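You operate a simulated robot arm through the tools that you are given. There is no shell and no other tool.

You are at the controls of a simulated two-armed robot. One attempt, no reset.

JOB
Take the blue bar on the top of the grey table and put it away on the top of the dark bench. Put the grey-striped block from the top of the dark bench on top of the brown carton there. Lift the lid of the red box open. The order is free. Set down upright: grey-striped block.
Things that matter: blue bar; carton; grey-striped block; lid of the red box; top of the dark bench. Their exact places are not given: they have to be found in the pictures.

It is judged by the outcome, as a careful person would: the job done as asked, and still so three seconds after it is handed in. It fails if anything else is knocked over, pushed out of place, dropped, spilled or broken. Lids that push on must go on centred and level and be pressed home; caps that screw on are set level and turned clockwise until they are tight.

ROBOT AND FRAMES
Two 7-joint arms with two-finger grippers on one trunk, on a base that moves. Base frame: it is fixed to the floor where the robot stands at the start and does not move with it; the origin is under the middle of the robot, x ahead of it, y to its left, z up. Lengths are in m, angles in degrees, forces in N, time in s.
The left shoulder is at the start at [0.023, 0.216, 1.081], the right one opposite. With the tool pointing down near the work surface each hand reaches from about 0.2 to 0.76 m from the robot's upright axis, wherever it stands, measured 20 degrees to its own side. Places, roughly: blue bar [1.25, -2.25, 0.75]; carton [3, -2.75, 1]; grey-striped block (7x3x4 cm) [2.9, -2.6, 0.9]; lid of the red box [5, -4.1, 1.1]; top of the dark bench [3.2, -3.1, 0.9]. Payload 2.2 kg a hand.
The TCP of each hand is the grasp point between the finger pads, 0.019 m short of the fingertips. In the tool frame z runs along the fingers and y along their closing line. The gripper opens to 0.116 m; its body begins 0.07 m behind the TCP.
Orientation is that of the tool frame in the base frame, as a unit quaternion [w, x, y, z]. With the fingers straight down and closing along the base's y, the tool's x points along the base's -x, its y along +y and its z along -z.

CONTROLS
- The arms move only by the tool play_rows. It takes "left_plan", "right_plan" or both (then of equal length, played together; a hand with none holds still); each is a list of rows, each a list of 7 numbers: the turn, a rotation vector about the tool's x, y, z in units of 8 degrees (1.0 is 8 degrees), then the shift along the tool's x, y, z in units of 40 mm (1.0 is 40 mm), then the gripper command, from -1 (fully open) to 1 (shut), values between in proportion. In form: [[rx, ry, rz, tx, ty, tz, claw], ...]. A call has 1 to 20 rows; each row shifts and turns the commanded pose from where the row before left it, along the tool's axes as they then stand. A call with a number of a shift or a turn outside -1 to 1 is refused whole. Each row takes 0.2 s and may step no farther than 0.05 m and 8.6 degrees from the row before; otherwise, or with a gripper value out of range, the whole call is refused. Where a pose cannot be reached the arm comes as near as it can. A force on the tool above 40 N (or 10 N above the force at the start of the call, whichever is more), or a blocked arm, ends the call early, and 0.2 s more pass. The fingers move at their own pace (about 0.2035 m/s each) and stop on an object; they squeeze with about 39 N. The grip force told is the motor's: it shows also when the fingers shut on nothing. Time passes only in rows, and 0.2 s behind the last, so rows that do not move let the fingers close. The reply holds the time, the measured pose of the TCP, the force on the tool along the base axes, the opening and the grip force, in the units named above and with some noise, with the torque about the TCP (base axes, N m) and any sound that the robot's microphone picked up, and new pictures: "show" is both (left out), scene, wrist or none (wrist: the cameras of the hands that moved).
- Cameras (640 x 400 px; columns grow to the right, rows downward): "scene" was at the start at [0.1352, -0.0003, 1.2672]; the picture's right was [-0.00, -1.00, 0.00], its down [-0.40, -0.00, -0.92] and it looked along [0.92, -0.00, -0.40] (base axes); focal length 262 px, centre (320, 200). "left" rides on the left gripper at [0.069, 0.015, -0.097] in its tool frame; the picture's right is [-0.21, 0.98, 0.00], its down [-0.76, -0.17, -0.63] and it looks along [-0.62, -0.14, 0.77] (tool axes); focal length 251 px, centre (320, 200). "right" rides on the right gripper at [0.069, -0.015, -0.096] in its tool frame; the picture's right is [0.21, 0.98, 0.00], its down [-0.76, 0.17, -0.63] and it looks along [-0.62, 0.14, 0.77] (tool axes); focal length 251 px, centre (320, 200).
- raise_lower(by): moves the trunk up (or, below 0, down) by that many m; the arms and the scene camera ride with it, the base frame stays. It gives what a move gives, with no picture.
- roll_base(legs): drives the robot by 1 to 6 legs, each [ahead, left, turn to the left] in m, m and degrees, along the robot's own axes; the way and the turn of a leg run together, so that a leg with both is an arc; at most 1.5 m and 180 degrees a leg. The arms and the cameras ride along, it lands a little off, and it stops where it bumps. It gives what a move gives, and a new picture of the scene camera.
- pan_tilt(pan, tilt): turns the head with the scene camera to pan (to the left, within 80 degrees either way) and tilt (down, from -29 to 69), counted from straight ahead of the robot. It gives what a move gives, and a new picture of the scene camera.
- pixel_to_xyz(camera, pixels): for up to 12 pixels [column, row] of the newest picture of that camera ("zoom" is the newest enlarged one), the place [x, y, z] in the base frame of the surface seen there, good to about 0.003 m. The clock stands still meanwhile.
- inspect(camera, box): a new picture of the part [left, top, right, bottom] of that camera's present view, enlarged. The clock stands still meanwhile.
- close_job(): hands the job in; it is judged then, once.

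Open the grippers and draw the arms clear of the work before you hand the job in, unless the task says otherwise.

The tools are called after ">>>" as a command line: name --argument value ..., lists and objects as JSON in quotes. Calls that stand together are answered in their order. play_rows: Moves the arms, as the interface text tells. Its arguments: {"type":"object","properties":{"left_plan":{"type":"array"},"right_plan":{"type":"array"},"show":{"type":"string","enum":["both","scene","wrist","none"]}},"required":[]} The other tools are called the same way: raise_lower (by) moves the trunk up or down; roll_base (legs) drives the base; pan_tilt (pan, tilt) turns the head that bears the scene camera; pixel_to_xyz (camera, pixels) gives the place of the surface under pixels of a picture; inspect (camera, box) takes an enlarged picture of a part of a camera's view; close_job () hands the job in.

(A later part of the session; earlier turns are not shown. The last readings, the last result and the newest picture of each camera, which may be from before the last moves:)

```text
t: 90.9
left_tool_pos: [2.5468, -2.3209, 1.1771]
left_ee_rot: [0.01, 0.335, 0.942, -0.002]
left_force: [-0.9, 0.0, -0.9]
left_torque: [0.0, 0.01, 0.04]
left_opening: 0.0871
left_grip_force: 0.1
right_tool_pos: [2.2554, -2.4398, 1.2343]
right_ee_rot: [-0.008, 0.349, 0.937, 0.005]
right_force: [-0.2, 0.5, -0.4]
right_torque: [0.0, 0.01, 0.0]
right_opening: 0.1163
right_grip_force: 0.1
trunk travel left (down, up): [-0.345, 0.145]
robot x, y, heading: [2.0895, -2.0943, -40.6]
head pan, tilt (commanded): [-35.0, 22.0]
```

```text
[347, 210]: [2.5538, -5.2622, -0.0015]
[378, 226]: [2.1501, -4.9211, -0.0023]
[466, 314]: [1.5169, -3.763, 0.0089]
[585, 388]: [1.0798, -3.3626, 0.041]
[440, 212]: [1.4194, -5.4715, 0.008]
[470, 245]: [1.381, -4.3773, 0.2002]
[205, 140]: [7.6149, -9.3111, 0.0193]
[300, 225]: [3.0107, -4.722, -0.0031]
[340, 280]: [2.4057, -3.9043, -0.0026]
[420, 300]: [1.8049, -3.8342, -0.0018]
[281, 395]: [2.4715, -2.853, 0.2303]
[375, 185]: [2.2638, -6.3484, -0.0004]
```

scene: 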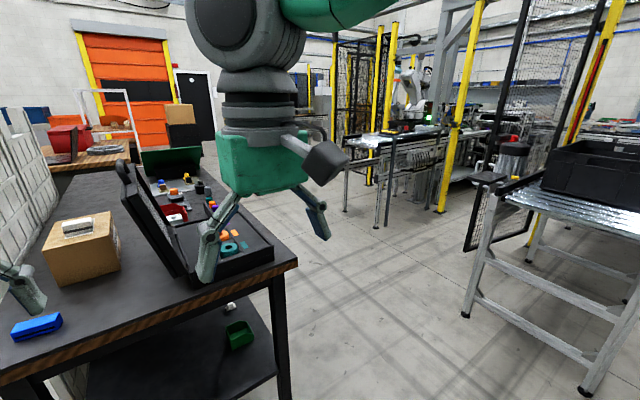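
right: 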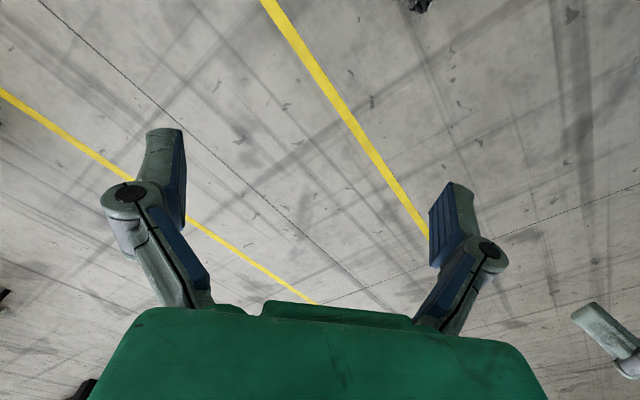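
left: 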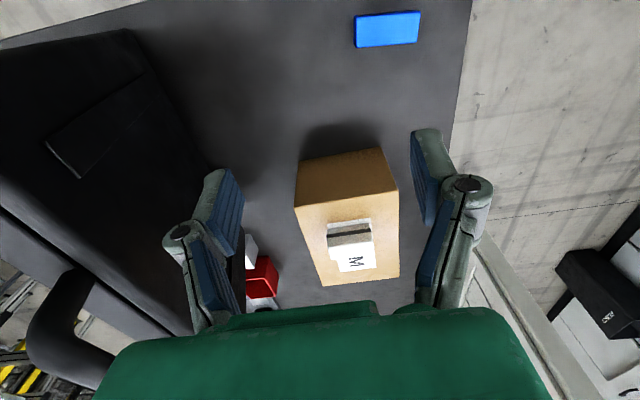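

The corridor right of the bench runs between a≈-0.62 and a≈-1.83 (about 1.2 m wide). I slide right 1 m and look along it.

>>> roll_base --legs '[[0, -1.0, -0.3]]'

>>> pan_tilt --pan 0 --tilt 18

```text
t: 96.2
left_tool_pos: [1.8764, -3.0861, 1.1767]
left_ee_rot: [0.01, 0.344, 0.939, -0.002]
left_force: [0.4, -0.4, 0.2]
left_torque: [-0.01, 0.0, -0.01]
left_opening: 0.087
left_grip_force: 0.1
right_tool_pos: [1.5847, -3.2003, 1.233]
right_ee_rot: [-0.009, 0.357, 0.934, 0.004]
right_force: [-0.5, -0.2, -0.1]
right_torque: [-0.02, -0.01, 0.0]
right_opening: 0.116
right_grip_force: 0.3
trunk travel left (down, up): [-0.345, 0.145]
robot x, y, heading: [1.4267, -2.8553, -41.9]
head pan, tilt (commanded): [-35.0, 22.0]
```

scene: 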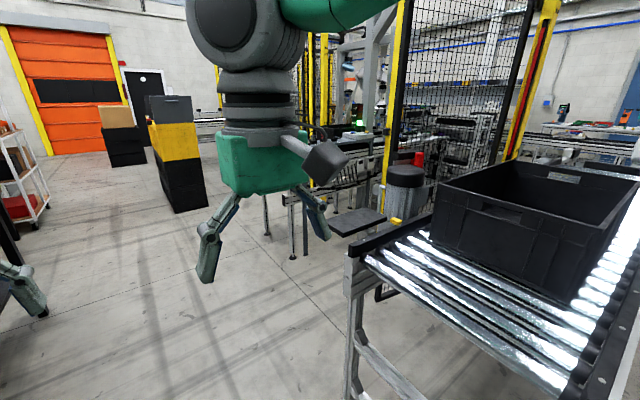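

```text
t: 97.2
left_tool_pos: [1.8741, -3.0853, 1.1795]
left_ee_rot: [0.011, 0.344, 0.939, -0.002]
left_force: [0.1, 0.2, 0.1]
left_torque: [0.03, -0.01, -0.04]
left_opening: 0.0871
left_grip_force: 0.1
right_tool_pos: [1.5825, -3.2007, 1.2335]
right_ee_rot: [-0.01, 0.358, 0.934, 0.005]
right_force: [-0.1, 0.4, 0.6]
right_torque: [0.05, 0.0, 0.02]
right_opening: 0.1161
right_grip_force: 0.0
trunk travel left (down, up): [-0.345, 0.145]
robot x, y, heading: [1.423, -2.855, -41.8]
head pan, tilt (commanded): [0.0, 18.0]
```

scene: 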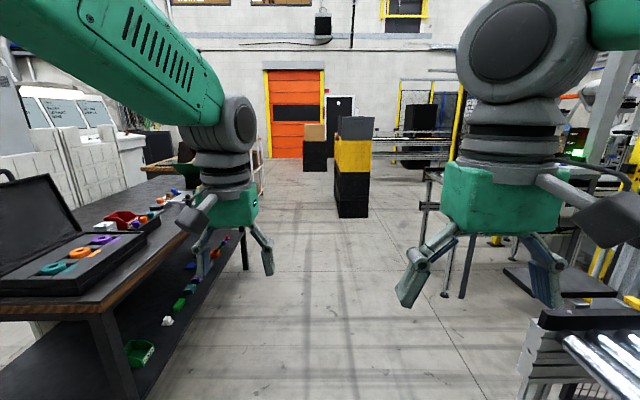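

The corridor is clear; a yellow-black stack stands farther ahead at (350,215) on the floor. I measure its base and the bench's far end.

>>> pixel_to_xyz --camera "scene" --pixels '[[338, 216], [368, 216], [305, 171], [246, 268], [258, 190], [150, 172], [445, 295], [465, 295], [262, 150], [300, 250]]'

```text
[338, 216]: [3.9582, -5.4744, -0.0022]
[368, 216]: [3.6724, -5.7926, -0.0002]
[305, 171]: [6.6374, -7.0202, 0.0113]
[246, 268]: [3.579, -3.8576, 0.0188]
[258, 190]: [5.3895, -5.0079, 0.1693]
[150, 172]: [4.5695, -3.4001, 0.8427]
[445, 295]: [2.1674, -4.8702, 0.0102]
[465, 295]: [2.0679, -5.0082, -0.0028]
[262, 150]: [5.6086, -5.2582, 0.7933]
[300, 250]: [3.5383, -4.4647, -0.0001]
```

The stack is at a≤-1.55, n≈6.57; the bench ends at n≈5.27, so I can go straight ahead 2.9 m along the corridor.

>>> roll_base --legs '[[0, 0, 0.9], [1.45, 0, 0], [1.45, 0, 0]]'

>>> pan_tilt --pan 65 --tilt 22

```text
t: 111.5
left_tool_pos: [4.0543, -4.9847, 1.1781]
left_ee_rot: [0.011, 0.339, 0.941, -0.002]
left_force: [0.4, -0.2, -0.6]
left_torque: [0.02, 0.01, -0.01]
left_opening: 0.0868
left_grip_force: 0.0
right_tool_pos: [3.7634, -5.1021, 1.2326]
right_ee_rot: [-0.01, 0.352, 0.936, 0.006]
right_force: [-0.3, 0.2, -0.1]
right_torque: [-0.01, 0.03, 0.0]
right_opening: 0.1159
right_grip_force: 0.0
trunk travel left (down, up): [-0.345, 0.145]
robot x, y, heading: [3.6002, -4.7601, -41.2]
head pan, tilt (commanded): [0.0, 18.0]
```

scene: 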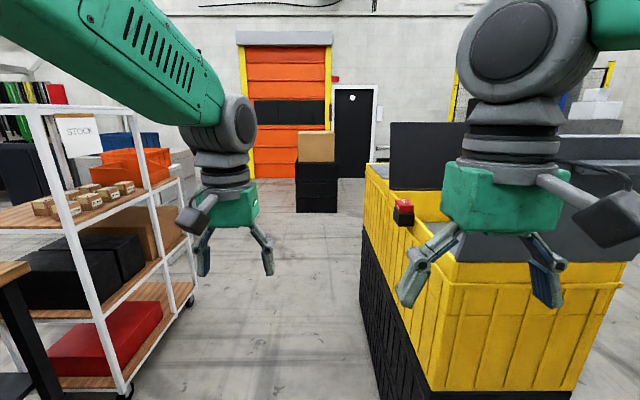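

```text
t: 112.8
left_tool_pos: [4.0524, -4.9843, 1.1787]
left_ee_rot: [0.012, 0.34, 0.94, -0.003]
left_force: [-0.2, -1.1, 0.5]
left_torque: [-0.01, -0.02, 0.01]
left_opening: 0.0869
left_grip_force: 0.0
right_tool_pos: [3.7618, -5.101, 1.2307]
right_ee_rot: [-0.013, 0.352, 0.936, 0.006]
right_force: [-1.3, 0.1, 0.5]
right_torque: [0.02, 0.01, 0.02]
right_opening: 0.116
right_grip_force: 0.1
trunk travel left (down, up): [-0.345, 0.145]
robot x, y, heading: [3.5993, -4.7575, -40.7]
head pan, tilt (commanded): [65.0, 22.0]
```

scene: 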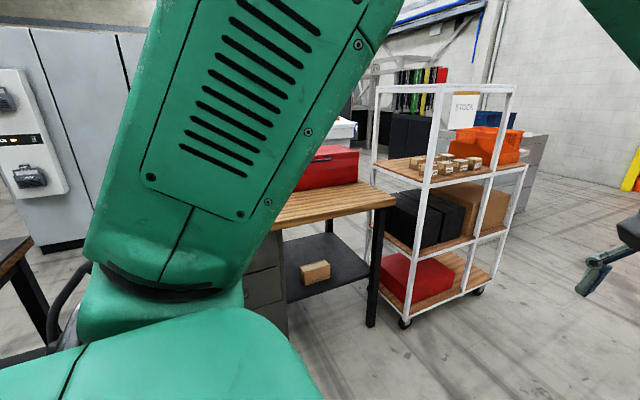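

The red box is at (330,168) on a wooden bench with the white stock rack to its right. I turn left 90° to face it.

>>> roll_base --legs '[[0, 0, 90]]'

>>> pan_tilt --pan -20 --tilt 22

```text
t: 117.0
left_tool_pos: [3.8279, -4.3084, 1.1797]
left_ee_rot: [0.011, -0.423, 0.906, 0.006]
left_force: [0.9, 0.1, -0.2]
left_torque: [-0.03, 0.02, 0.01]
left_opening: 0.087
left_grip_force: 0.1
right_tool_pos: [3.944, -4.5995, 1.2323]
right_ee_rot: [-0.013, -0.411, 0.912, -0.003]
right_force: [-0.2, -0.1, -0.2]
right_torque: [-0.01, 0.02, -0.03]
right_opening: 0.1158
right_grip_force: 0.1
trunk travel left (down, up): [-0.345, 0.145]
robot x, y, heading: [3.5982, -4.7631, 48.4]
head pan, tilt (commanded): [65.0, 22.0]
```

scene: 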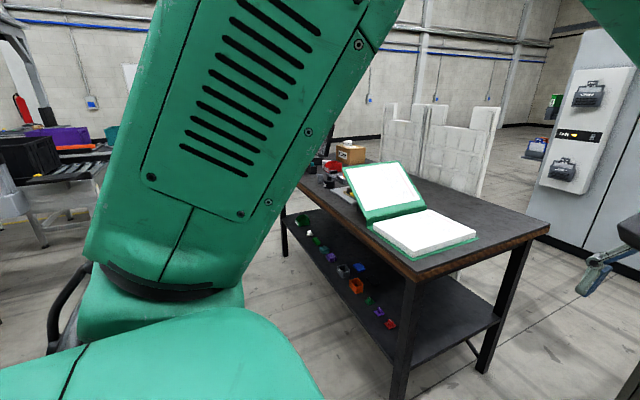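

```text
t: 118.6
left_tool_pos: [3.8267, -4.3106, 1.1806]
left_ee_rot: [0.012, -0.424, 0.906, 0.006]
left_force: [0.1, -0.4, 0.8]
left_torque: [0.01, -0.01, -0.01]
left_opening: 0.087
left_grip_force: 0.0
right_tool_pos: [3.9425, -4.6001, 1.23]
right_ee_rot: [-0.016, -0.411, 0.912, -0.005]
right_force: [0.9, 0.6, 0.0]
right_torque: [0.04, -0.05, -0.03]
right_opening: 0.1161
right_grip_force: 0.1
trunk travel left (down, up): [-0.345, 0.145]
robot x, y, heading: [3.602, -4.7568, 48.5]
head pan, tilt (commanded): [-20.0, 22.0]
```

scene: 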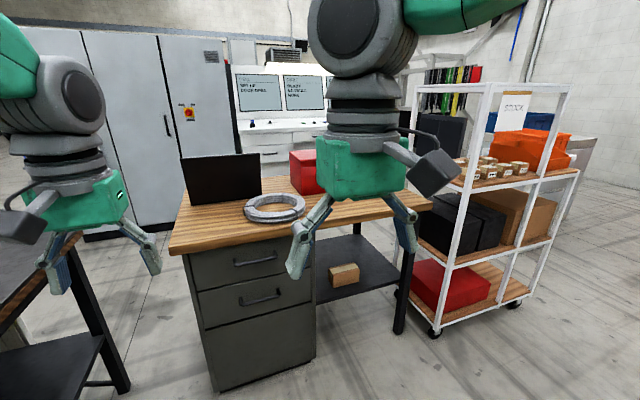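

The desk with the laptop, coil and red box is ahead; the white wheeled rack stands at the right. I measure floor and edge points.

>>> pixel_to_xyz --camera "scene" --pixels '[[400, 330], [436, 332], [402, 322], [216, 390], [168, 250], [430, 207], [305, 175], [270, 205], [220, 175], [528, 295], [300, 212], [185, 185]]'

```text
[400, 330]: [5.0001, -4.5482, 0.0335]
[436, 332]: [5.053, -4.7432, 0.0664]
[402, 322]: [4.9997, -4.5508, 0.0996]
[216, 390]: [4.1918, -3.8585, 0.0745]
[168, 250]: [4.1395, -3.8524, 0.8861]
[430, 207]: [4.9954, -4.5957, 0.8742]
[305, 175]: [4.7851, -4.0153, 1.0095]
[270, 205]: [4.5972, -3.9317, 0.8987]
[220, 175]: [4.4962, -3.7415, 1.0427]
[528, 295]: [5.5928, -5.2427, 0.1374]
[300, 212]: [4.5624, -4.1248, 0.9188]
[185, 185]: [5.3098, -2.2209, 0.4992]
```

The desk's front edge is at a≈-0.20, with the rack at the right beyond n≈6.9. I move diagonally to stand in front of the red box for a closer look.

>>> roll_base --legs '[[0.42, -0.46, 0.5]]'

>>> pan_tilt --pan -8 --tilt 25

```text
t: 122.2
left_tool_pos: [4.4527, -4.2895, 1.1807]
left_ee_rot: [0.011, -0.427, 0.904, 0.008]
left_force: [0.4, -0.2, 0.9]
left_torque: [-0.04, 0.0, -0.02]
left_opening: 0.0868
left_grip_force: 0.0
right_tool_pos: [4.5707, -4.5804, 1.2297]
right_ee_rot: [-0.015, -0.414, 0.91, -0.004]
right_force: [0.7, 0.2, 0.3]
right_torque: [0.03, 0.03, 0.0]
right_opening: 0.1161
right_grip_force: 0.1
trunk travel left (down, up): [-0.345, 0.145]
robot x, y, heading: [4.2313, -4.7387, 49.1]
head pan, tilt (commanded): [-20.0, 22.0]
```

scene: 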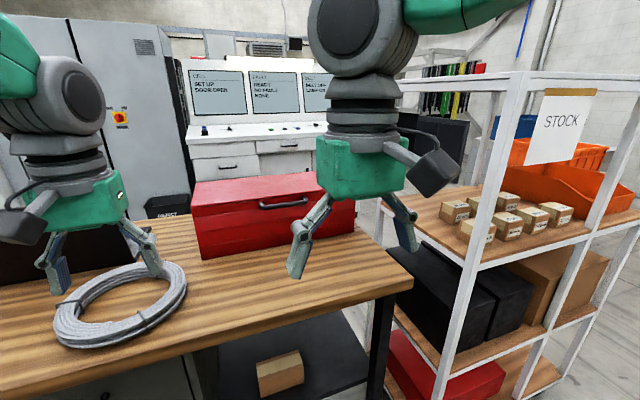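

```text
t: 122.9
left_tool_pos: [4.4498, -4.2893, 1.1808]
left_ee_rot: [0.012, -0.426, 0.904, 0.008]
left_force: [-0.8, -0.6, 0.0]
left_torque: [0.0, 0.05, -0.01]
left_opening: 0.0871
left_grip_force: 0.2
right_tool_pos: [4.5672, -4.5802, 1.2282]
right_ee_rot: [-0.018, -0.414, 0.91, -0.006]
right_force: [-0.1, 0.3, 0.1]
right_torque: [0.03, 0.02, 0.0]
right_opening: 0.1162
right_grip_force: 0.0
trunk travel left (down, up): [-0.345, 0.145]
robot x, y, heading: [4.2287, -4.7368, 49.0]
head pan, tilt (commanded): [-8.0, 25.0]
```

scene: 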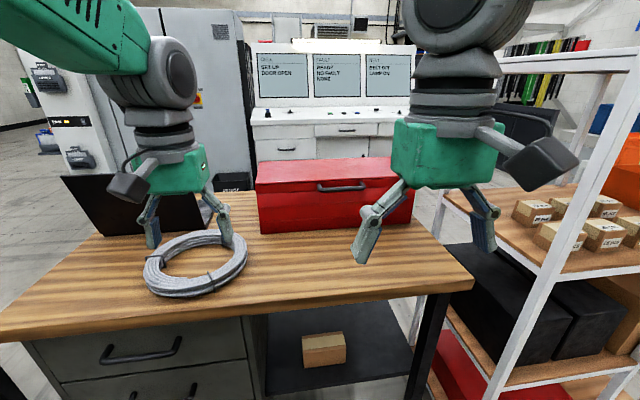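

Now the red box is in front, with a bar handle on the lid's front at about (343,188). I enlarge it.

>>> inspect --camera "scene" --box '[245, 140, 437, 260]'

```text
3.33 times, centred on (341, 200) of scene
```

zoom: 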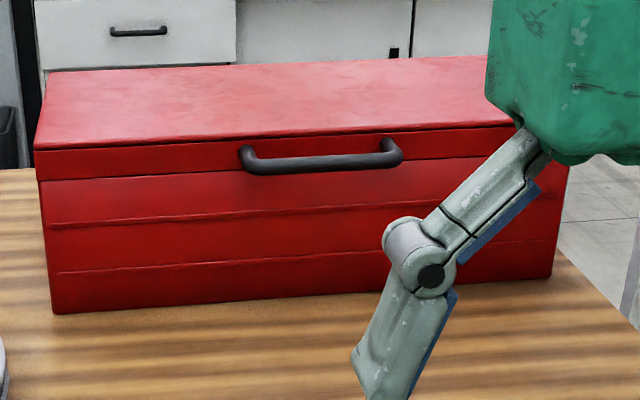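

The lid has a U-shaped bar handle (zoom (245..400, 160)). I measure the handle, lid edge and box corners.

>>> pixel_to_xyz --camera "zoom" --pixels '[[320, 163], [270, 165], [370, 161], [247, 158], [392, 152], [320, 147], [320, 185], [42, 155], [45, 182], [55, 72], [470, 60], [55, 310]]'

>>> pixel_to_xyz --camera "zoom" --pixels '[[320, 156], [320, 169], [300, 120], [300, 70], [548, 278], [245, 150], [400, 160], [250, 168], [200, 150], [200, 165], [200, 180], [450, 140]]'

```text
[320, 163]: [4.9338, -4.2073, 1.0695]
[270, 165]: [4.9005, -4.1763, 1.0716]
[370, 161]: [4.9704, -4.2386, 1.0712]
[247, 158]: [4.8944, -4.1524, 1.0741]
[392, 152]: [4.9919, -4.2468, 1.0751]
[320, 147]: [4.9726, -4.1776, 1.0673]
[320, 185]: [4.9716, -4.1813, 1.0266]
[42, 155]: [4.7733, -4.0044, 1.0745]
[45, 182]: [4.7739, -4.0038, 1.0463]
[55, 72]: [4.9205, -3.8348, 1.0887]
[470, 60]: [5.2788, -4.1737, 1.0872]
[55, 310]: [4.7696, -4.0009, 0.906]
```

```text
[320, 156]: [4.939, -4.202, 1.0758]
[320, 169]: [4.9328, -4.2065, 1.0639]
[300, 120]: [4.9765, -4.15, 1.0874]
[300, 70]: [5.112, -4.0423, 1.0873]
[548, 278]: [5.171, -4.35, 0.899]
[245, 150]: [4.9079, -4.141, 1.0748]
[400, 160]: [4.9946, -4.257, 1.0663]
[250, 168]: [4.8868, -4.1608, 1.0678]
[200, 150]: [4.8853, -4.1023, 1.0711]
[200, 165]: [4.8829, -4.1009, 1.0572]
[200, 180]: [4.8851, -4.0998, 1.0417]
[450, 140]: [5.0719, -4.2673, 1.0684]
```

The handle bar's centre is about (4.936,-4.204, 1.070), 15 cm wide and 3.4 cm in front of the lid. The lid's front is at a≈0.10, back (hinge) at a≈0.325. I'll use the right hand pointing forward to grip the bar; first I retract the left hand and extend the right one forward.

>>> play_rows --left_plan '[[0, 0, 0, 0.6, 0, -0.2, -0.5], [0, 0, 0, 0.7, 0, -0.2, -0.5], [0, 0, 0, 0.7, 0, -0.2, -0.5], [0, 0, 0, 0.7, 0, -0.2, -0.5], [0, 0, 0, 0.7, 0, -0.2, -0.5], [0, 0, 0, 0, 0, 0, -0.5]]' --right_plan '[[0, 0, 0, -0.8, 0, 0, -1], [0, 0, 0, -0.9, 0, 0, -1], [0, 0, 0, -0.9, 0, 0, -1], [0, 0, 0, -0.9, 0, 0, -1], [0, 0, 0, -0.9, 0, 0, -1], [0, 0, 0, 0, 0, 0, -1]]'

```text
t: 124.3
left_tool_pos: [4.3611, -4.3954, 1.2198]
left_ee_rot: [0.013, -0.426, 0.905, 0.008]
left_force: [0.9, 0.2, -0.6]
left_torque: [-0.01, 0.0, 0.01]
left_opening: 0.0869
left_grip_force: 0.0
right_tool_pos: [4.6824, -4.4482, 1.227]
right_ee_rot: [-0.015, -0.414, 0.91, -0.006]
right_force: [-0.9, -0.1, 0.0]
right_torque: [0.01, -0.01, -0.01]
right_opening: 0.116
right_grip_force: 0.0
trunk travel left (down, up): [-0.345, 0.145]
robot x, y, heading: [4.2287, -4.7397, 48.9]
head pan, tilt (commanded): [-8.0, 25.0]
```

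scene: 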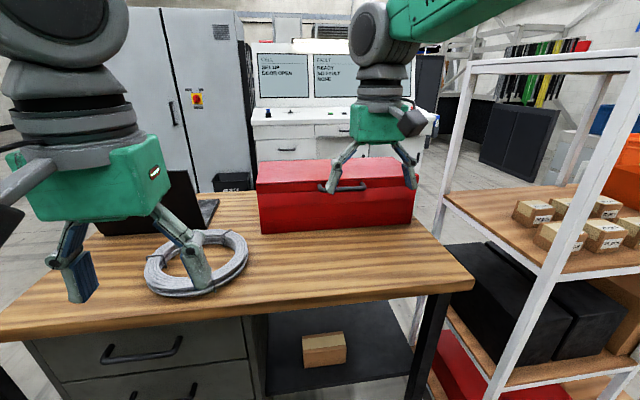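
right: 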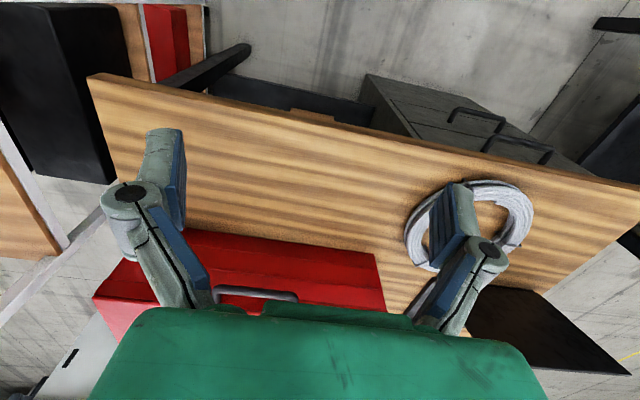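
left: 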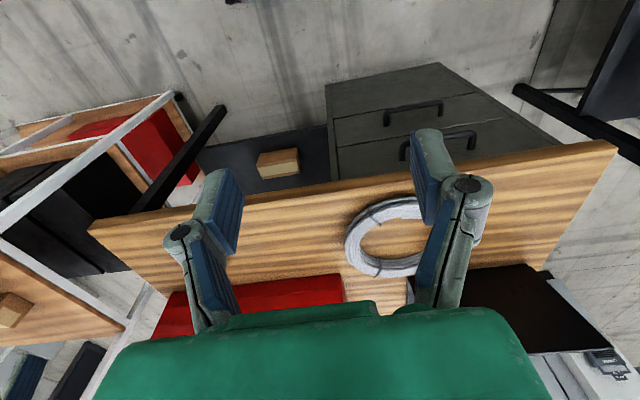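

Now I pitch the right hand up so that its fingers point forward toward the box.

>>> play_rows --right_plan '[[0, -1, 0, 0, 0, 0, -1], [0, -1, 0, 0, 0, 0, -1], [0, -1, 0, 0, 0, 0, -1], [0, -1, 0, 0, 0, 0, -1], [0, -1, 0, 0, 0, 0, -1], [0, -1, 0, 0, 0, 0, -1], [0, -1, 0, 0, 0, 0, -1], [0, -1, 0, 0, 0, 0, -1], [0, -1, 0, 0, 0, 0, -1], [0, -1, 0, 0, 0, 0, -1], [0, -1, 0, 0, 0, 0, -1], [0, 0, 0, 0, 0, 0, -1]]'

```text
t: 126.9
left_tool_pos: [4.3615, -4.396, 1.2188]
left_ee_rot: [0.013, -0.427, 0.904, 0.007]
left_force: [-0.4, 0.2, 0.5]
left_torque: [0.0, -0.04, 0.0]
left_opening: 0.087
left_grip_force: 0.0
right_tool_pos: [4.6812, -4.4467, 1.2259]
right_ee_rot: [0.623, -0.301, 0.664, 0.285]
right_force: [-0.8, -0.2, -0.8]
right_torque: [-0.02, 0.0, -0.01]
right_opening: 0.116
right_grip_force: 0.0
trunk travel left (down, up): [-0.345, 0.145]
robot x, y, heading: [4.2274, -4.7394, 49.2]
head pan, tilt (commanded): [-8.0, 25.0]
```

scene: 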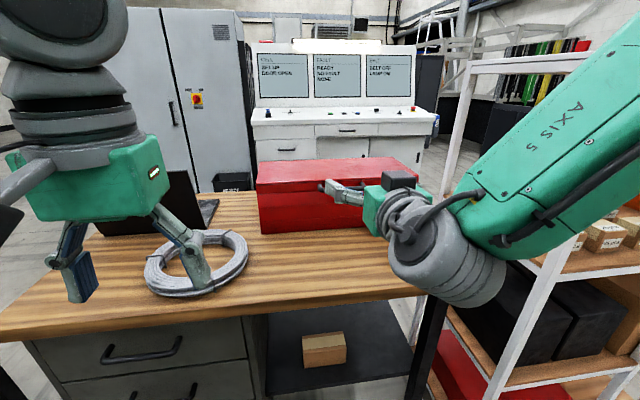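
right: 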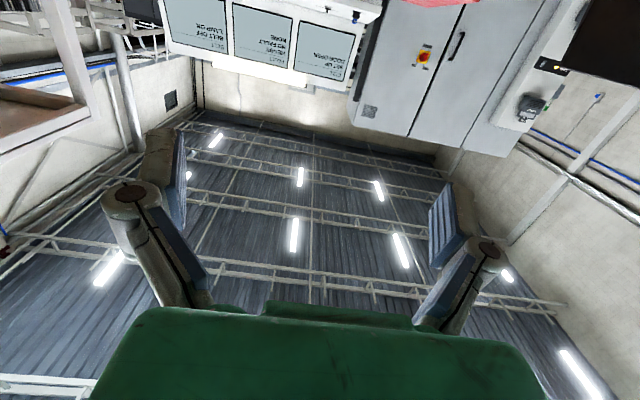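

The hand now points forward, but the forearm comes from the right, near the rack. I measure how close the arm is to the rack post before going on.

>>> pixel_to_xyz --camera "scene" --pixels '[[450, 270], [480, 290], [560, 180], [520, 220], [620, 100], [500, 240], [500, 345], [560, 250], [470, 100], [385, 205], [345, 190]]'

```text
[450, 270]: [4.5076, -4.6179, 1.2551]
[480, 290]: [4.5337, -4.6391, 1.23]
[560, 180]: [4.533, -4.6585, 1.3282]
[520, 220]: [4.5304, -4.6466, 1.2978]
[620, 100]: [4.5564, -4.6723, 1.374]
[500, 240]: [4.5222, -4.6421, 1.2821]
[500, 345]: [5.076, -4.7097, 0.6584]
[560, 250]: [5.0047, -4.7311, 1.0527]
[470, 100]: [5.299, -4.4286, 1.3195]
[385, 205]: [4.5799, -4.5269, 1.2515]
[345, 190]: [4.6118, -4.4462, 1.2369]
```

The arm is about 0.45 m clear of the rack. Now I roll the right hand 90° so that the fingers close vertically around the bar, with the camera to the left.

>>> play_rows --right_plan '[[0, 0, 1, 0, 0, 0, -1], [0, 0, 1, 0, 0, 0, -1], [0, 0, 1, 0, 0, 0, -1], [0, 0, 1, 0, 0, 0, -1], [0, 0, 1, 0, 0, 0, -1], [0, 0, 1, 0, 0, 0, -1], [0, 0, 1, 0, 0, 0, -1], [0, 0, 1, 0, 0, 0, -1], [0, 0, 1, 0, 0, 0, -1], [0, 0, 1, 0, 0, 0, -1], [0, 0, 1, 0, 0, 0, -1], [0, 0, 0.25, 0, 0, 0, -1], [0, 0, 0, 0, 0, 0, -1]]'

```text
t: 129.7
left_tool_pos: [4.3631, -4.3944, 1.2199]
left_ee_rot: [0.012, -0.426, 0.904, 0.008]
left_force: [0.4, -0.5, -0.8]
left_torque: [-0.01, 0.02, 0.03]
left_opening: 0.0871
left_grip_force: 0.0
right_tool_pos: [4.6857, -4.456, 1.2702]
right_ee_rot: [0.239, 0.258, 0.685, 0.638]
right_force: [0.7, 0.3, -1.2]
right_torque: [0.03, 0.0, 0.02]
right_opening: 0.1157
right_grip_force: 0.1
right hand out of reach, approached as far as the arm can: row 10, 11, 12
trunk travel left (down, up): [-0.345, 0.145]
robot x, y, heading: [4.2291, -4.7358, 49.0]
head pan, tilt (commanded): [-8.0, 25.0]
```

scene: 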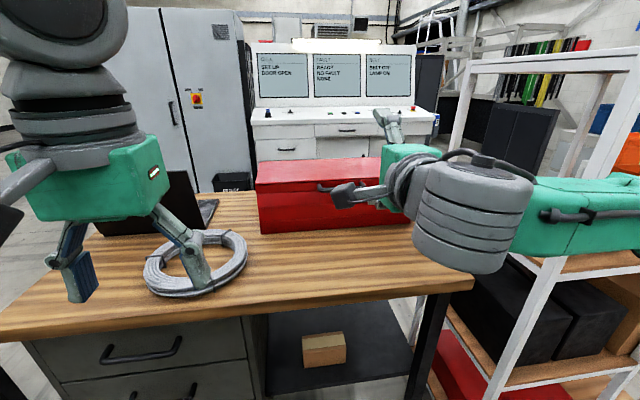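
right: 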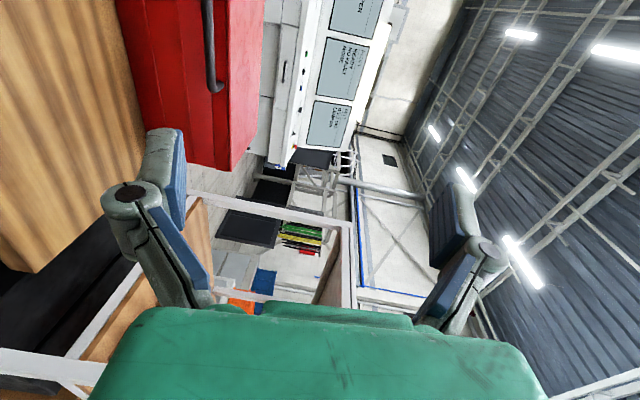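

The orientation is right (fingers forward, closing vertical), though the arm came to a limit with the elbow out right. I check the elbow's clearance to the rack.

>>> pixel_to_xyz --camera "scene" --pixels '[[560, 200], [620, 200], [600, 240], [475, 200], [410, 180], [345, 193], [388, 120], [630, 225]]'

>>> pan_tilt --pan -45 --tilt 25

```text
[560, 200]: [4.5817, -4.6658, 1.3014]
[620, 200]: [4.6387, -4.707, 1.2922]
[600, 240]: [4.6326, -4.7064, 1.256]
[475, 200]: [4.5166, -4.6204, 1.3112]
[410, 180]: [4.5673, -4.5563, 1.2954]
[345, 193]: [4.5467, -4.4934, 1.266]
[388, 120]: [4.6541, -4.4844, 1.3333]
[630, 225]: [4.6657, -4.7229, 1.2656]
```

```text
t: 130.7
left_tool_pos: [4.363, -4.396, 1.2205]
left_ee_rot: [0.011, -0.426, 0.904, 0.007]
left_force: [-0.1, 0.4, 1.0]
left_torque: [0.02, 0.0, 0.01]
left_opening: 0.087
left_grip_force: 0.1
right_tool_pos: [4.6848, -4.4556, 1.2702]
right_ee_rot: [0.238, 0.258, 0.685, 0.639]
right_force: [-1.0, -0.5, 0.2]
right_torque: [0.01, 0.0, 0.0]
right_opening: 0.1164
right_grip_force: 0.1
trunk travel left (down, up): [-0.345, 0.145]
robot x, y, heading: [4.2313, -4.7407, 49.0]
head pan, tilt (commanded): [-45.0, 25.0]
```

scene: 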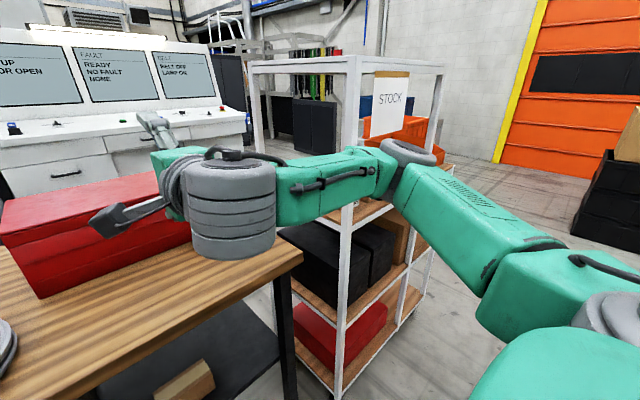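

The elbow sticks out right at (400,155). I measure it against the rack's post.

>>> pixel_to_xyz --camera "scene" --pixels '[[405, 152], [430, 155], [385, 185], [348, 150], [352, 70], [442, 75], [252, 70], [410, 180], [440, 165]]'

```text
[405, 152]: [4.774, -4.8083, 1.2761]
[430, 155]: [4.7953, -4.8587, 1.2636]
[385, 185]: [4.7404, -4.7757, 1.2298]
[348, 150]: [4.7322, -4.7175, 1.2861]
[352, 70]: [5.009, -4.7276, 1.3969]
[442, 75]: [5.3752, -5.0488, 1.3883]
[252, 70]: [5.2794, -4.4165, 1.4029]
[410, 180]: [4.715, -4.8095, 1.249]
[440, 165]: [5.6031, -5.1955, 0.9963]
```

The elbow is only about 0.2 m from the rack's front post, which would be too close after moving nearer. I roll the hand the other way instead (−180°), which should tuck the elbow in, watching in two steps.

>>> play_rows --right_plan '[[0, 0, -1, 0, 0, 0, -1], [0, 0, -1, 0, 0, 0, -1], [0, 0, -1, 0, 0, 0, -1], [0, 0, -1, 0, 0, 0, -1], [0, 0, -1, 0, 0, 0, -1], [0, 0, -1, 0, 0, 0, -1], [0, 0, -1, 0, 0, 0, -1], [0, 0, -1, 0, 0, 0, -1], [0, 0, -1, 0, 0, 0, -1], [0, 0, -1, 0, 0, 0, -1], [0, 0, -1, 0, 0, 0, -1], [0, 0, -1, 0, 0, 0, -1], [0, 0, -1, 0, 0, 0, -1], [0, 0, 0, 0, 0, 0, -1]]'

```text
t: 133.7
left_tool_pos: [4.3625, -4.3945, 1.219]
left_ee_rot: [0.012, -0.427, 0.904, 0.007]
left_force: [0.5, 0.2, 0.2]
left_torque: [0.0, 0.0, 0.01]
left_opening: 0.087
left_grip_force: 0.1
right_tool_pos: [4.684, -4.4554, 1.2692]
right_ee_rot: [0.652, -0.379, 0.623, 0.205]
right_force: [-0.2, -0.3, -1.0]
right_torque: [-0.01, 0.01, 0.02]
right_opening: 0.1161
right_grip_force: 0.0
trunk travel left (down, up): [-0.345, 0.145]
robot x, y, heading: [4.2284, -4.7362, 49.1]
head pan, tilt (commanded): [-45.0, 25.0]
```

scene: 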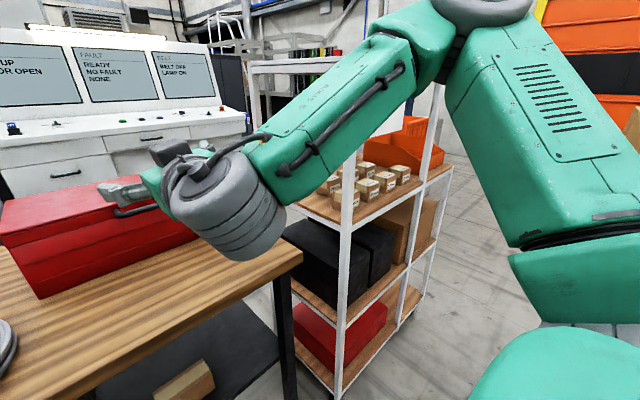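
right: 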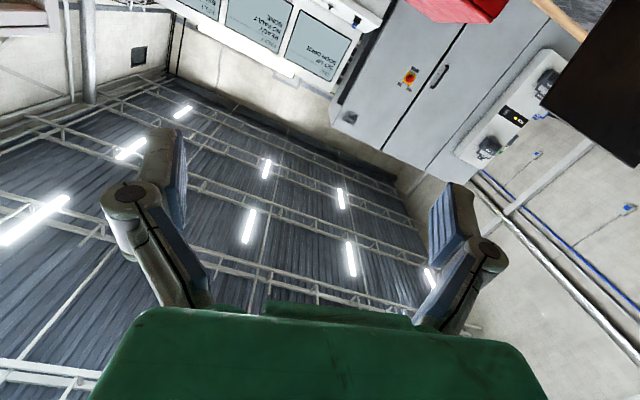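

With the roll undone the elbow swings up and inward. I continue rolling the same way another 76°.

>>> play_rows --right_plan '[[0, 0, -1, 0, 0, 0, -1], [0, 0, -1, 0, 0, 0, -1], [0, 0, -1, 0, 0, 0, -1], [0, 0, -1, 0, 0, 0, -1], [0, 0, -1, 0, 0, 0, -1], [0, 0, -1, 0, 0, 0, -1], [0, 0, -1, 0, 0, 0, -1], [0, 0, -1, 0, 0, 0, -1], [0, 0, -1, 0, 0, 0, -1], [0, 0, -0.5, 0, 0, 0, -1], [0, 0, 0, 0, 0, 0, -1]]'

```text
t: 136.1
left_tool_pos: [4.3637, -4.3959, 1.2197]
left_ee_rot: [0.012, -0.426, 0.904, 0.008]
left_force: [0.1, -0.2, -0.5]
left_torque: [0.01, -0.01, 0.02]
left_opening: 0.087
left_grip_force: 0.0
right_tool_pos: [4.6842, -4.4549, 1.2696]
right_ee_rot: [-0.641, 0.683, -0.257, 0.239]
right_force: [-0.3, -0.5, 0.3]
right_torque: [-0.02, 0.0, -0.02]
right_opening: 0.116
right_grip_force: 0.1
trunk travel left (down, up): [-0.345, 0.145]
robot x, y, heading: [4.2279, -4.7387, 48.9]
head pan, tilt (commanded): [-45.0, 25.0]
```

scene: 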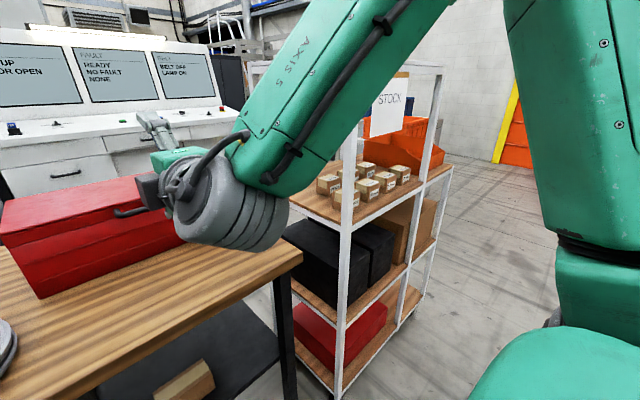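
right: 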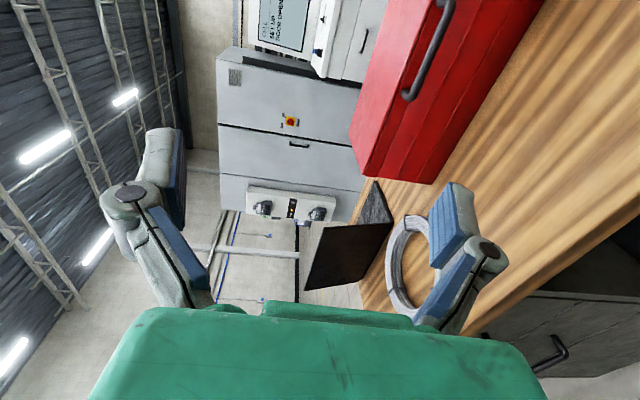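

This is a good configuration: the elbow is up and back, clear of the rack, fingers point forward and close vertically. I roll ahead 0.22 m toward the desk (keeping ≈0.39 m from its edge).

>>> roll_base --legs '[[0.21, 0, 0]]'

>>> pan_tilt --pan -5 --tilt 30

```text
t: 137.8
left_tool_pos: [4.5002, -4.2367, 1.2192]
left_ee_rot: [0.013, -0.426, 0.904, 0.007]
left_force: [0.7, 0.0, -0.2]
left_torque: [-0.01, 0.04, -0.04]
left_opening: 0.087
left_grip_force: 0.1
right_tool_pos: [4.8225, -4.2983, 1.2705]
right_ee_rot: [-0.641, 0.682, -0.259, 0.24]
right_force: [0.3, -1.1, 0.0]
right_torque: [-0.03, 0.02, 0.0]
right_opening: 0.1161
right_grip_force: 0.1
trunk travel left (down, up): [-0.345, 0.145]
robot x, y, heading: [4.3702, -4.5834, 48.9]
head pan, tilt (commanded): [-45.0, 25.0]
```

scene: 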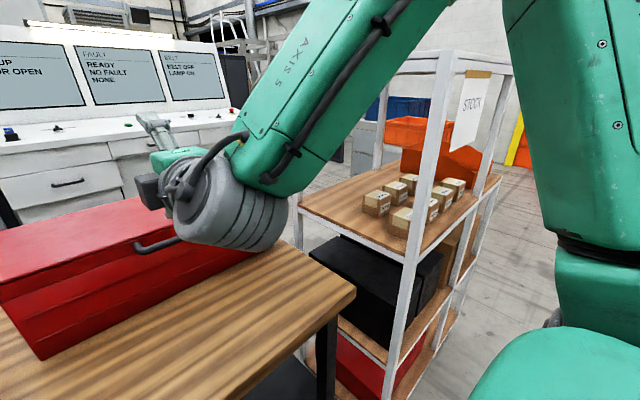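

```text
t: 138.8
left_tool_pos: [4.4996, -4.2374, 1.2202]
left_ee_rot: [0.012, -0.425, 0.905, 0.006]
left_force: [0.2, 0.2, -0.2]
left_torque: [-0.02, -0.03, -0.03]
left_opening: 0.087
left_grip_force: 0.2
right_tool_pos: [4.8231, -4.299, 1.2713]
right_ee_rot: [-0.641, 0.682, -0.257, 0.24]
right_force: [-0.5, -0.7, 0.0]
right_torque: [-0.01, 0.02, 0.0]
right_opening: 0.116
right_grip_force: 0.1
trunk travel left (down, up): [-0.345, 0.145]
robot x, y, heading: [4.3685, -4.5774, 49.0]
head pan, tilt (commanded): [-5.0, 30.0]
```

scene: 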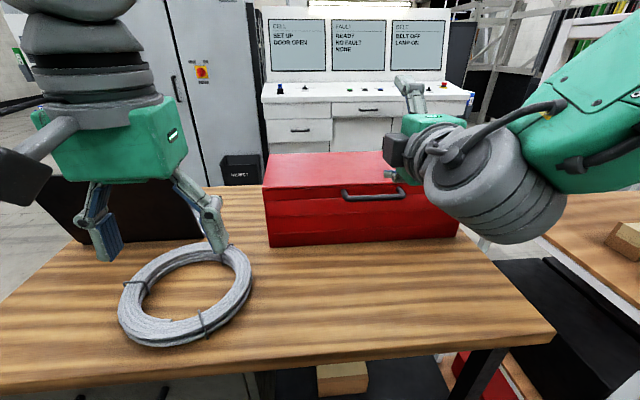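

Now I re-measure the handle from this closer spot in an enlarged view.

>>> inspect --camera "scene" --box '[255, 140, 447, 260]'

```text
3.33 times, centred on (351, 200) of scene
```

zoom: 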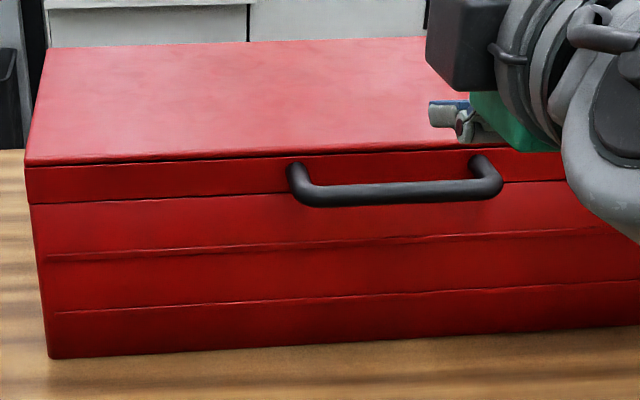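

>>> pixel_to_xyz --camera "zoom" --pixels '[[330, 194], [400, 190], [460, 187], [400, 184], [400, 197], [295, 172], [485, 165], [200, 170], [200, 185], [200, 210], [30, 180], [50, 55]]'

>>> pixel_to_xyz --camera "zoom" --pixels '[[300, 60], [400, 45], [200, 150], [200, 100], [45, 200], [29, 165], [330, 186], [330, 203], [460, 180], [460, 196], [400, 170], [400, 215]]'

```text
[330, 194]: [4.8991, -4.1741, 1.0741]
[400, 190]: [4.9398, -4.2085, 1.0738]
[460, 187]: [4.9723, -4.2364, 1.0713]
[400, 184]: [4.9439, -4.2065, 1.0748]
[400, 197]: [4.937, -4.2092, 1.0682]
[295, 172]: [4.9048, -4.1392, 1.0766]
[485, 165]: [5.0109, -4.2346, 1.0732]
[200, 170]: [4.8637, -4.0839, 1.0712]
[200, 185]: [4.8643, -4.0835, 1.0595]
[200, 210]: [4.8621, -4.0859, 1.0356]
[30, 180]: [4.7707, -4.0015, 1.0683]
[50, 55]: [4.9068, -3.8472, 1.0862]
```

```text
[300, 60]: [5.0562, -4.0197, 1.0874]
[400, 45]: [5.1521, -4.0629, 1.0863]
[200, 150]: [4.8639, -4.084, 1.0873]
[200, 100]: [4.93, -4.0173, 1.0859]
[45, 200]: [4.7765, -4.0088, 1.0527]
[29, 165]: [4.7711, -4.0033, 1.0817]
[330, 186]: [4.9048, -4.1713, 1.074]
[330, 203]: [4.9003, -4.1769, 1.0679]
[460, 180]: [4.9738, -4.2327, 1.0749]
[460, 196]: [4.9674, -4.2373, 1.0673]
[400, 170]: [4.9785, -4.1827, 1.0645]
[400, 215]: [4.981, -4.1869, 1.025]
```

Bar centre ≈ (n 6.489, a 0.059, z 1.069). I bring the open right hand down to the bar's height, about 6 cm short of it.

>>> play_rows --right_plan '[[0, 0, 0, 0.1, 0.9, 0.4, -1], [0, 0, 0, 0.13, 0.98, 0.5, -1], [0, 0, 0, 0.13, 0.98, 0.5, -1], [0, 0, 0, 0.13, 0.98, 0.5, -1], [0, 0, 0, 0.13, 0.98, 0.5, -1], [0, 0, 0, 0, 0, 0, -1]]'

```text
t: 140.2
left_tool_pos: [4.4989, -4.2373, 1.2196]
left_ee_rot: [0.014, -0.426, 0.905, 0.007]
left_force: [0.0, -0.5, 0.2]
left_torque: [0.0, -0.01, 0.02]
left_opening: 0.087
left_grip_force: 0.1
right_tool_pos: [4.8919, -4.2508, 1.0744]
right_ee_rot: [-0.641, 0.682, -0.257, 0.24]
right_force: [-0.4, 0.3, 0.9]
right_torque: [-0.01, 0.0, 0.03]
right_opening: 0.1162
right_grip_force: 0.0
trunk travel left (down, up): [-0.345, 0.145]
robot x, y, heading: [4.366, -4.5823, 49.4]
head pan, tilt (commanded): [-5.0, 30.0]
```

scene: 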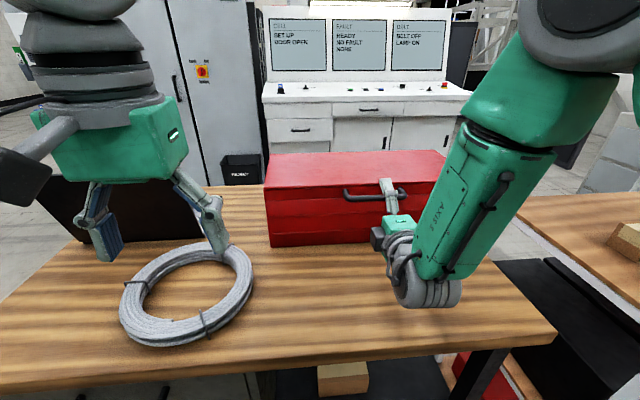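
right: 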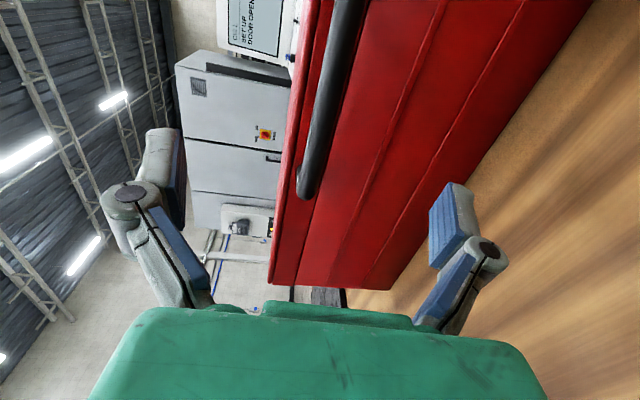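

The bar is centred between the open fingers in the wrist view, about 6.8 cm ahead. Before gripping I raise the trunk 0.1 m so that the arm can follow the lid up later.

>>> raise_lower --by 0.1

```text
t: 141.6
left_tool_pos: [4.4995, -4.2383, 1.3189]
left_ee_rot: [0.013, -0.426, 0.905, 0.008]
left_force: [0.7, -0.4, -0.2]
left_torque: [-0.03, 0.04, 0.02]
left_opening: 0.0871
left_grip_force: 0.0
right_tool_pos: [4.8943, -4.2522, 1.174]
right_ee_rot: [-0.641, 0.683, -0.257, 0.239]
right_force: [0.9, -0.2, 0.6]
right_torque: [0.02, -0.01, -0.01]
right_opening: 0.116
right_grip_force: 0.1
trunk travel left (down, up): [-0.445, 0.045]
robot x, y, heading: [4.3676, -4.58, 49.0]
head pan, tilt (commanded): [-5.0, 30.0]
```

Now I lower the right hand back to the bar's height (z≈1.073).

>>> play_rows --right_plan '[[0, 0, 0, 0, 0.8, 0.05, -1], [0, 0, 0, 0, 0.9, 0.05, -1], [0, 0, 0, 0, 0.82, 0.05, -1], [0, 0, 0, 0, 0, 0, -1]]'

```text
t: 142.6
left_tool_pos: [4.5001, -4.2369, 1.3194]
left_ee_rot: [0.014, -0.426, 0.904, 0.007]
left_force: [0.4, -0.1, 0.5]
left_torque: [0.0, -0.03, -0.02]
left_opening: 0.087
left_grip_force: 0.1
right_tool_pos: [4.8944, -4.2507, 1.0729]
right_ee_rot: [-0.64, 0.682, -0.258, 0.242]
right_force: [-0.1, 1.0, 0.2]
right_torque: [0.01, -0.02, -0.03]
right_opening: 0.1161
right_grip_force: 0.0
trunk travel left (down, up): [-0.445, 0.045]
robot x, y, heading: [4.3654, -4.5829, 49.1]
head pan, tilt (commanded): [-5.0, 30.0]
```

scene: 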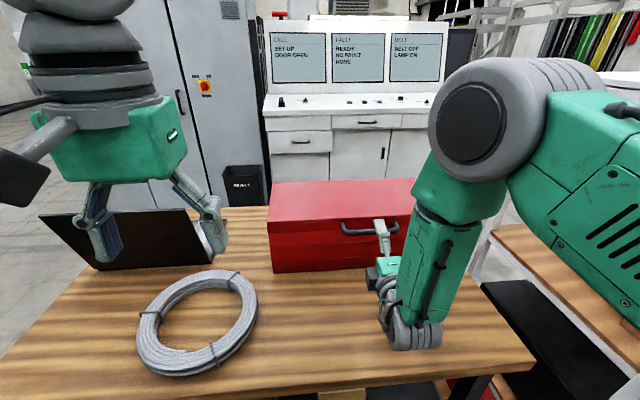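
right: 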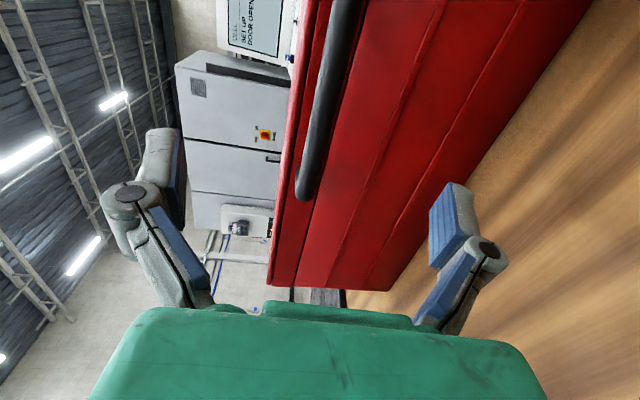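

The bar is still centred between the fingers. I advance 6.7 cm so the bar sits at the TCP.

>>> play_rows --right_plan '[[0, 0, 0, 0, 0, 0.8, -1], [0, 0, 0, 0, 0, 0.6, -1], [0, 0, 0, 0, 0, 0.25, -1], [0, 0, 0, 0, 0, 0, -1]]'

```text
t: 143.6
left_tool_pos: [4.5007, -4.2363, 1.3202]
left_ee_rot: [0.013, -0.426, 0.905, 0.006]
left_force: [-1.2, 0.5, -0.1]
left_torque: [-0.02, -0.05, 0.0]
left_opening: 0.0869
left_grip_force: 0.0
right_tool_pos: [4.9392, -4.2011, 1.0688]
right_ee_rot: [-0.64, 0.682, -0.258, 0.24]
right_force: [-0.1, 0.6, -0.4]
right_torque: [0.02, -0.01, 0.01]
right_opening: 0.1161
right_grip_force: 0.1
trunk travel left (down, up): [-0.445, 0.045]
robot x, y, heading: [4.3697, -4.578, 48.7]
head pan, tilt (commanded): [-5.0, 30.0]
```

scene: 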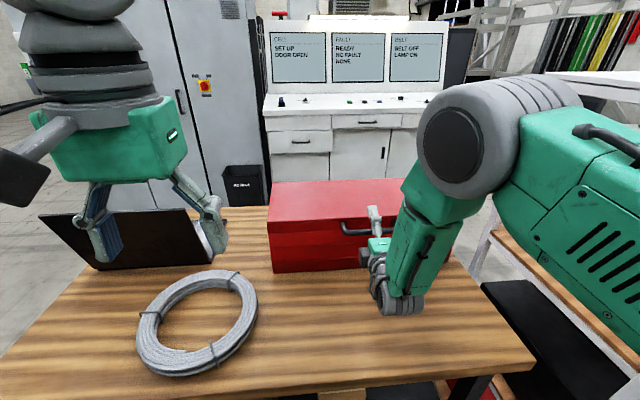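
right: 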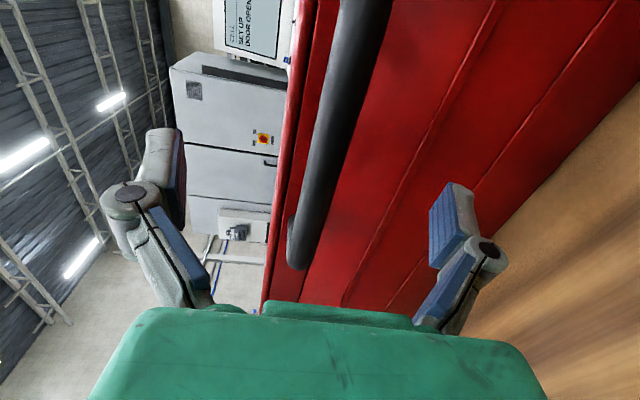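

The bar is between the fingers at the TCP (column ≈330 in the wrist view). I close the gripper on it.

>>> play_rows --right_plan '[[0, 0, 0, 0, 0, 0, 0.5], [0, 0, 0, 0, 0, 0, 1], [0, 0, 0, 0, 0, 0, 1], [0, 0, 0, 0, 0, 0, 1]]'

```text
t: 144.6
left_tool_pos: [4.4997, -4.2373, 1.3197]
left_ee_rot: [0.013, -0.426, 0.905, 0.006]
left_force: [0.3, -0.5, 0.4]
left_torque: [-0.02, 0.02, 0.01]
left_opening: 0.0869
left_grip_force: 0.0
right_tool_pos: [4.9375, -4.2022, 1.0689]
right_ee_rot: [-0.641, 0.681, -0.258, 0.241]
right_force: [1.6, 1.4, 2.0]
right_torque: [-0.11, -0.15, 0.08]
right_opening: 0.0089
right_grip_force: 36.5
trunk travel left (down, up): [-0.445, 0.045]
robot x, y, heading: [4.3684, -4.585, 48.9]
head pan, tilt (commanded): [-5.0, 30.0]
```

scene: 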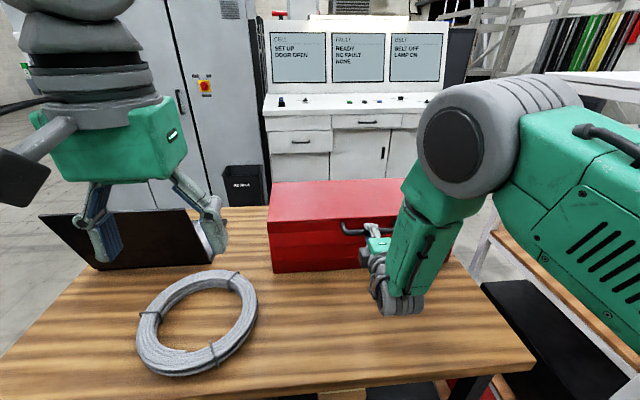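
right: 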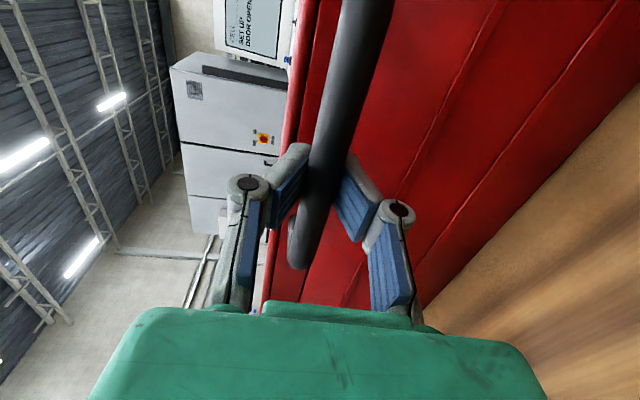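

The bar is gripped (36.5 N). I now lift along the lid's arc around the rear hinge, first about 20° in 5° steps, watching forces.

>>> play_rows --right_plan '[[0, 0, 0, 0, -0.568, 0.031, 1], [0, 0, 0, 0, -0.567, 0.079, 1], [0, 0, 0, 0, -0.557, 0.13, 1], [0, 0, 0, 0, -0.543, 0.176, 1]]'

```text
t: 145.6
left_tool_pos: [4.5011, -4.236, 1.319]
left_ee_rot: [0.013, -0.426, 0.905, 0.008]
left_force: [0.7, -0.1, -1.3]
left_torque: [0.0, 0.02, -0.02]
left_opening: 0.0869
left_grip_force: 0.0
right_tool_pos: [4.9527, -4.1833, 1.1564]
right_ee_rot: [-0.64, 0.683, -0.257, 0.24]
right_force: [3.5, 4.5, -4.4]
right_torque: [0.02, 0.22, 0.27]
right_opening: 0.007
right_grip_force: 34.7
trunk travel left (down, up): [-0.445, 0.045]
robot x, y, heading: [4.3698, -4.5801, 48.9]
head pan, tilt (commanded): [-5.0, 30.0]
```

scene: 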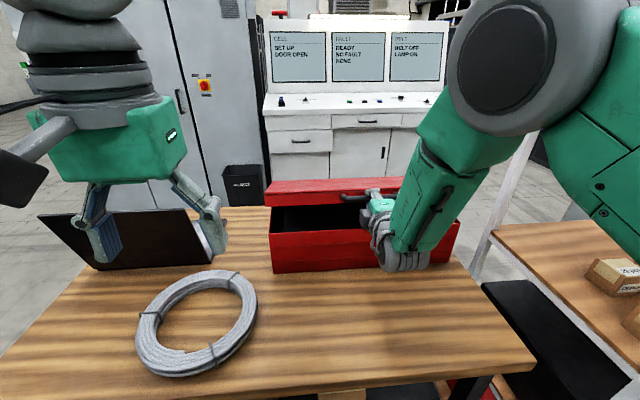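
right: 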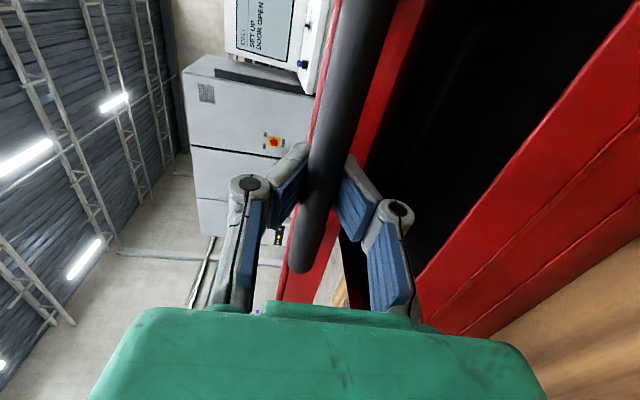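

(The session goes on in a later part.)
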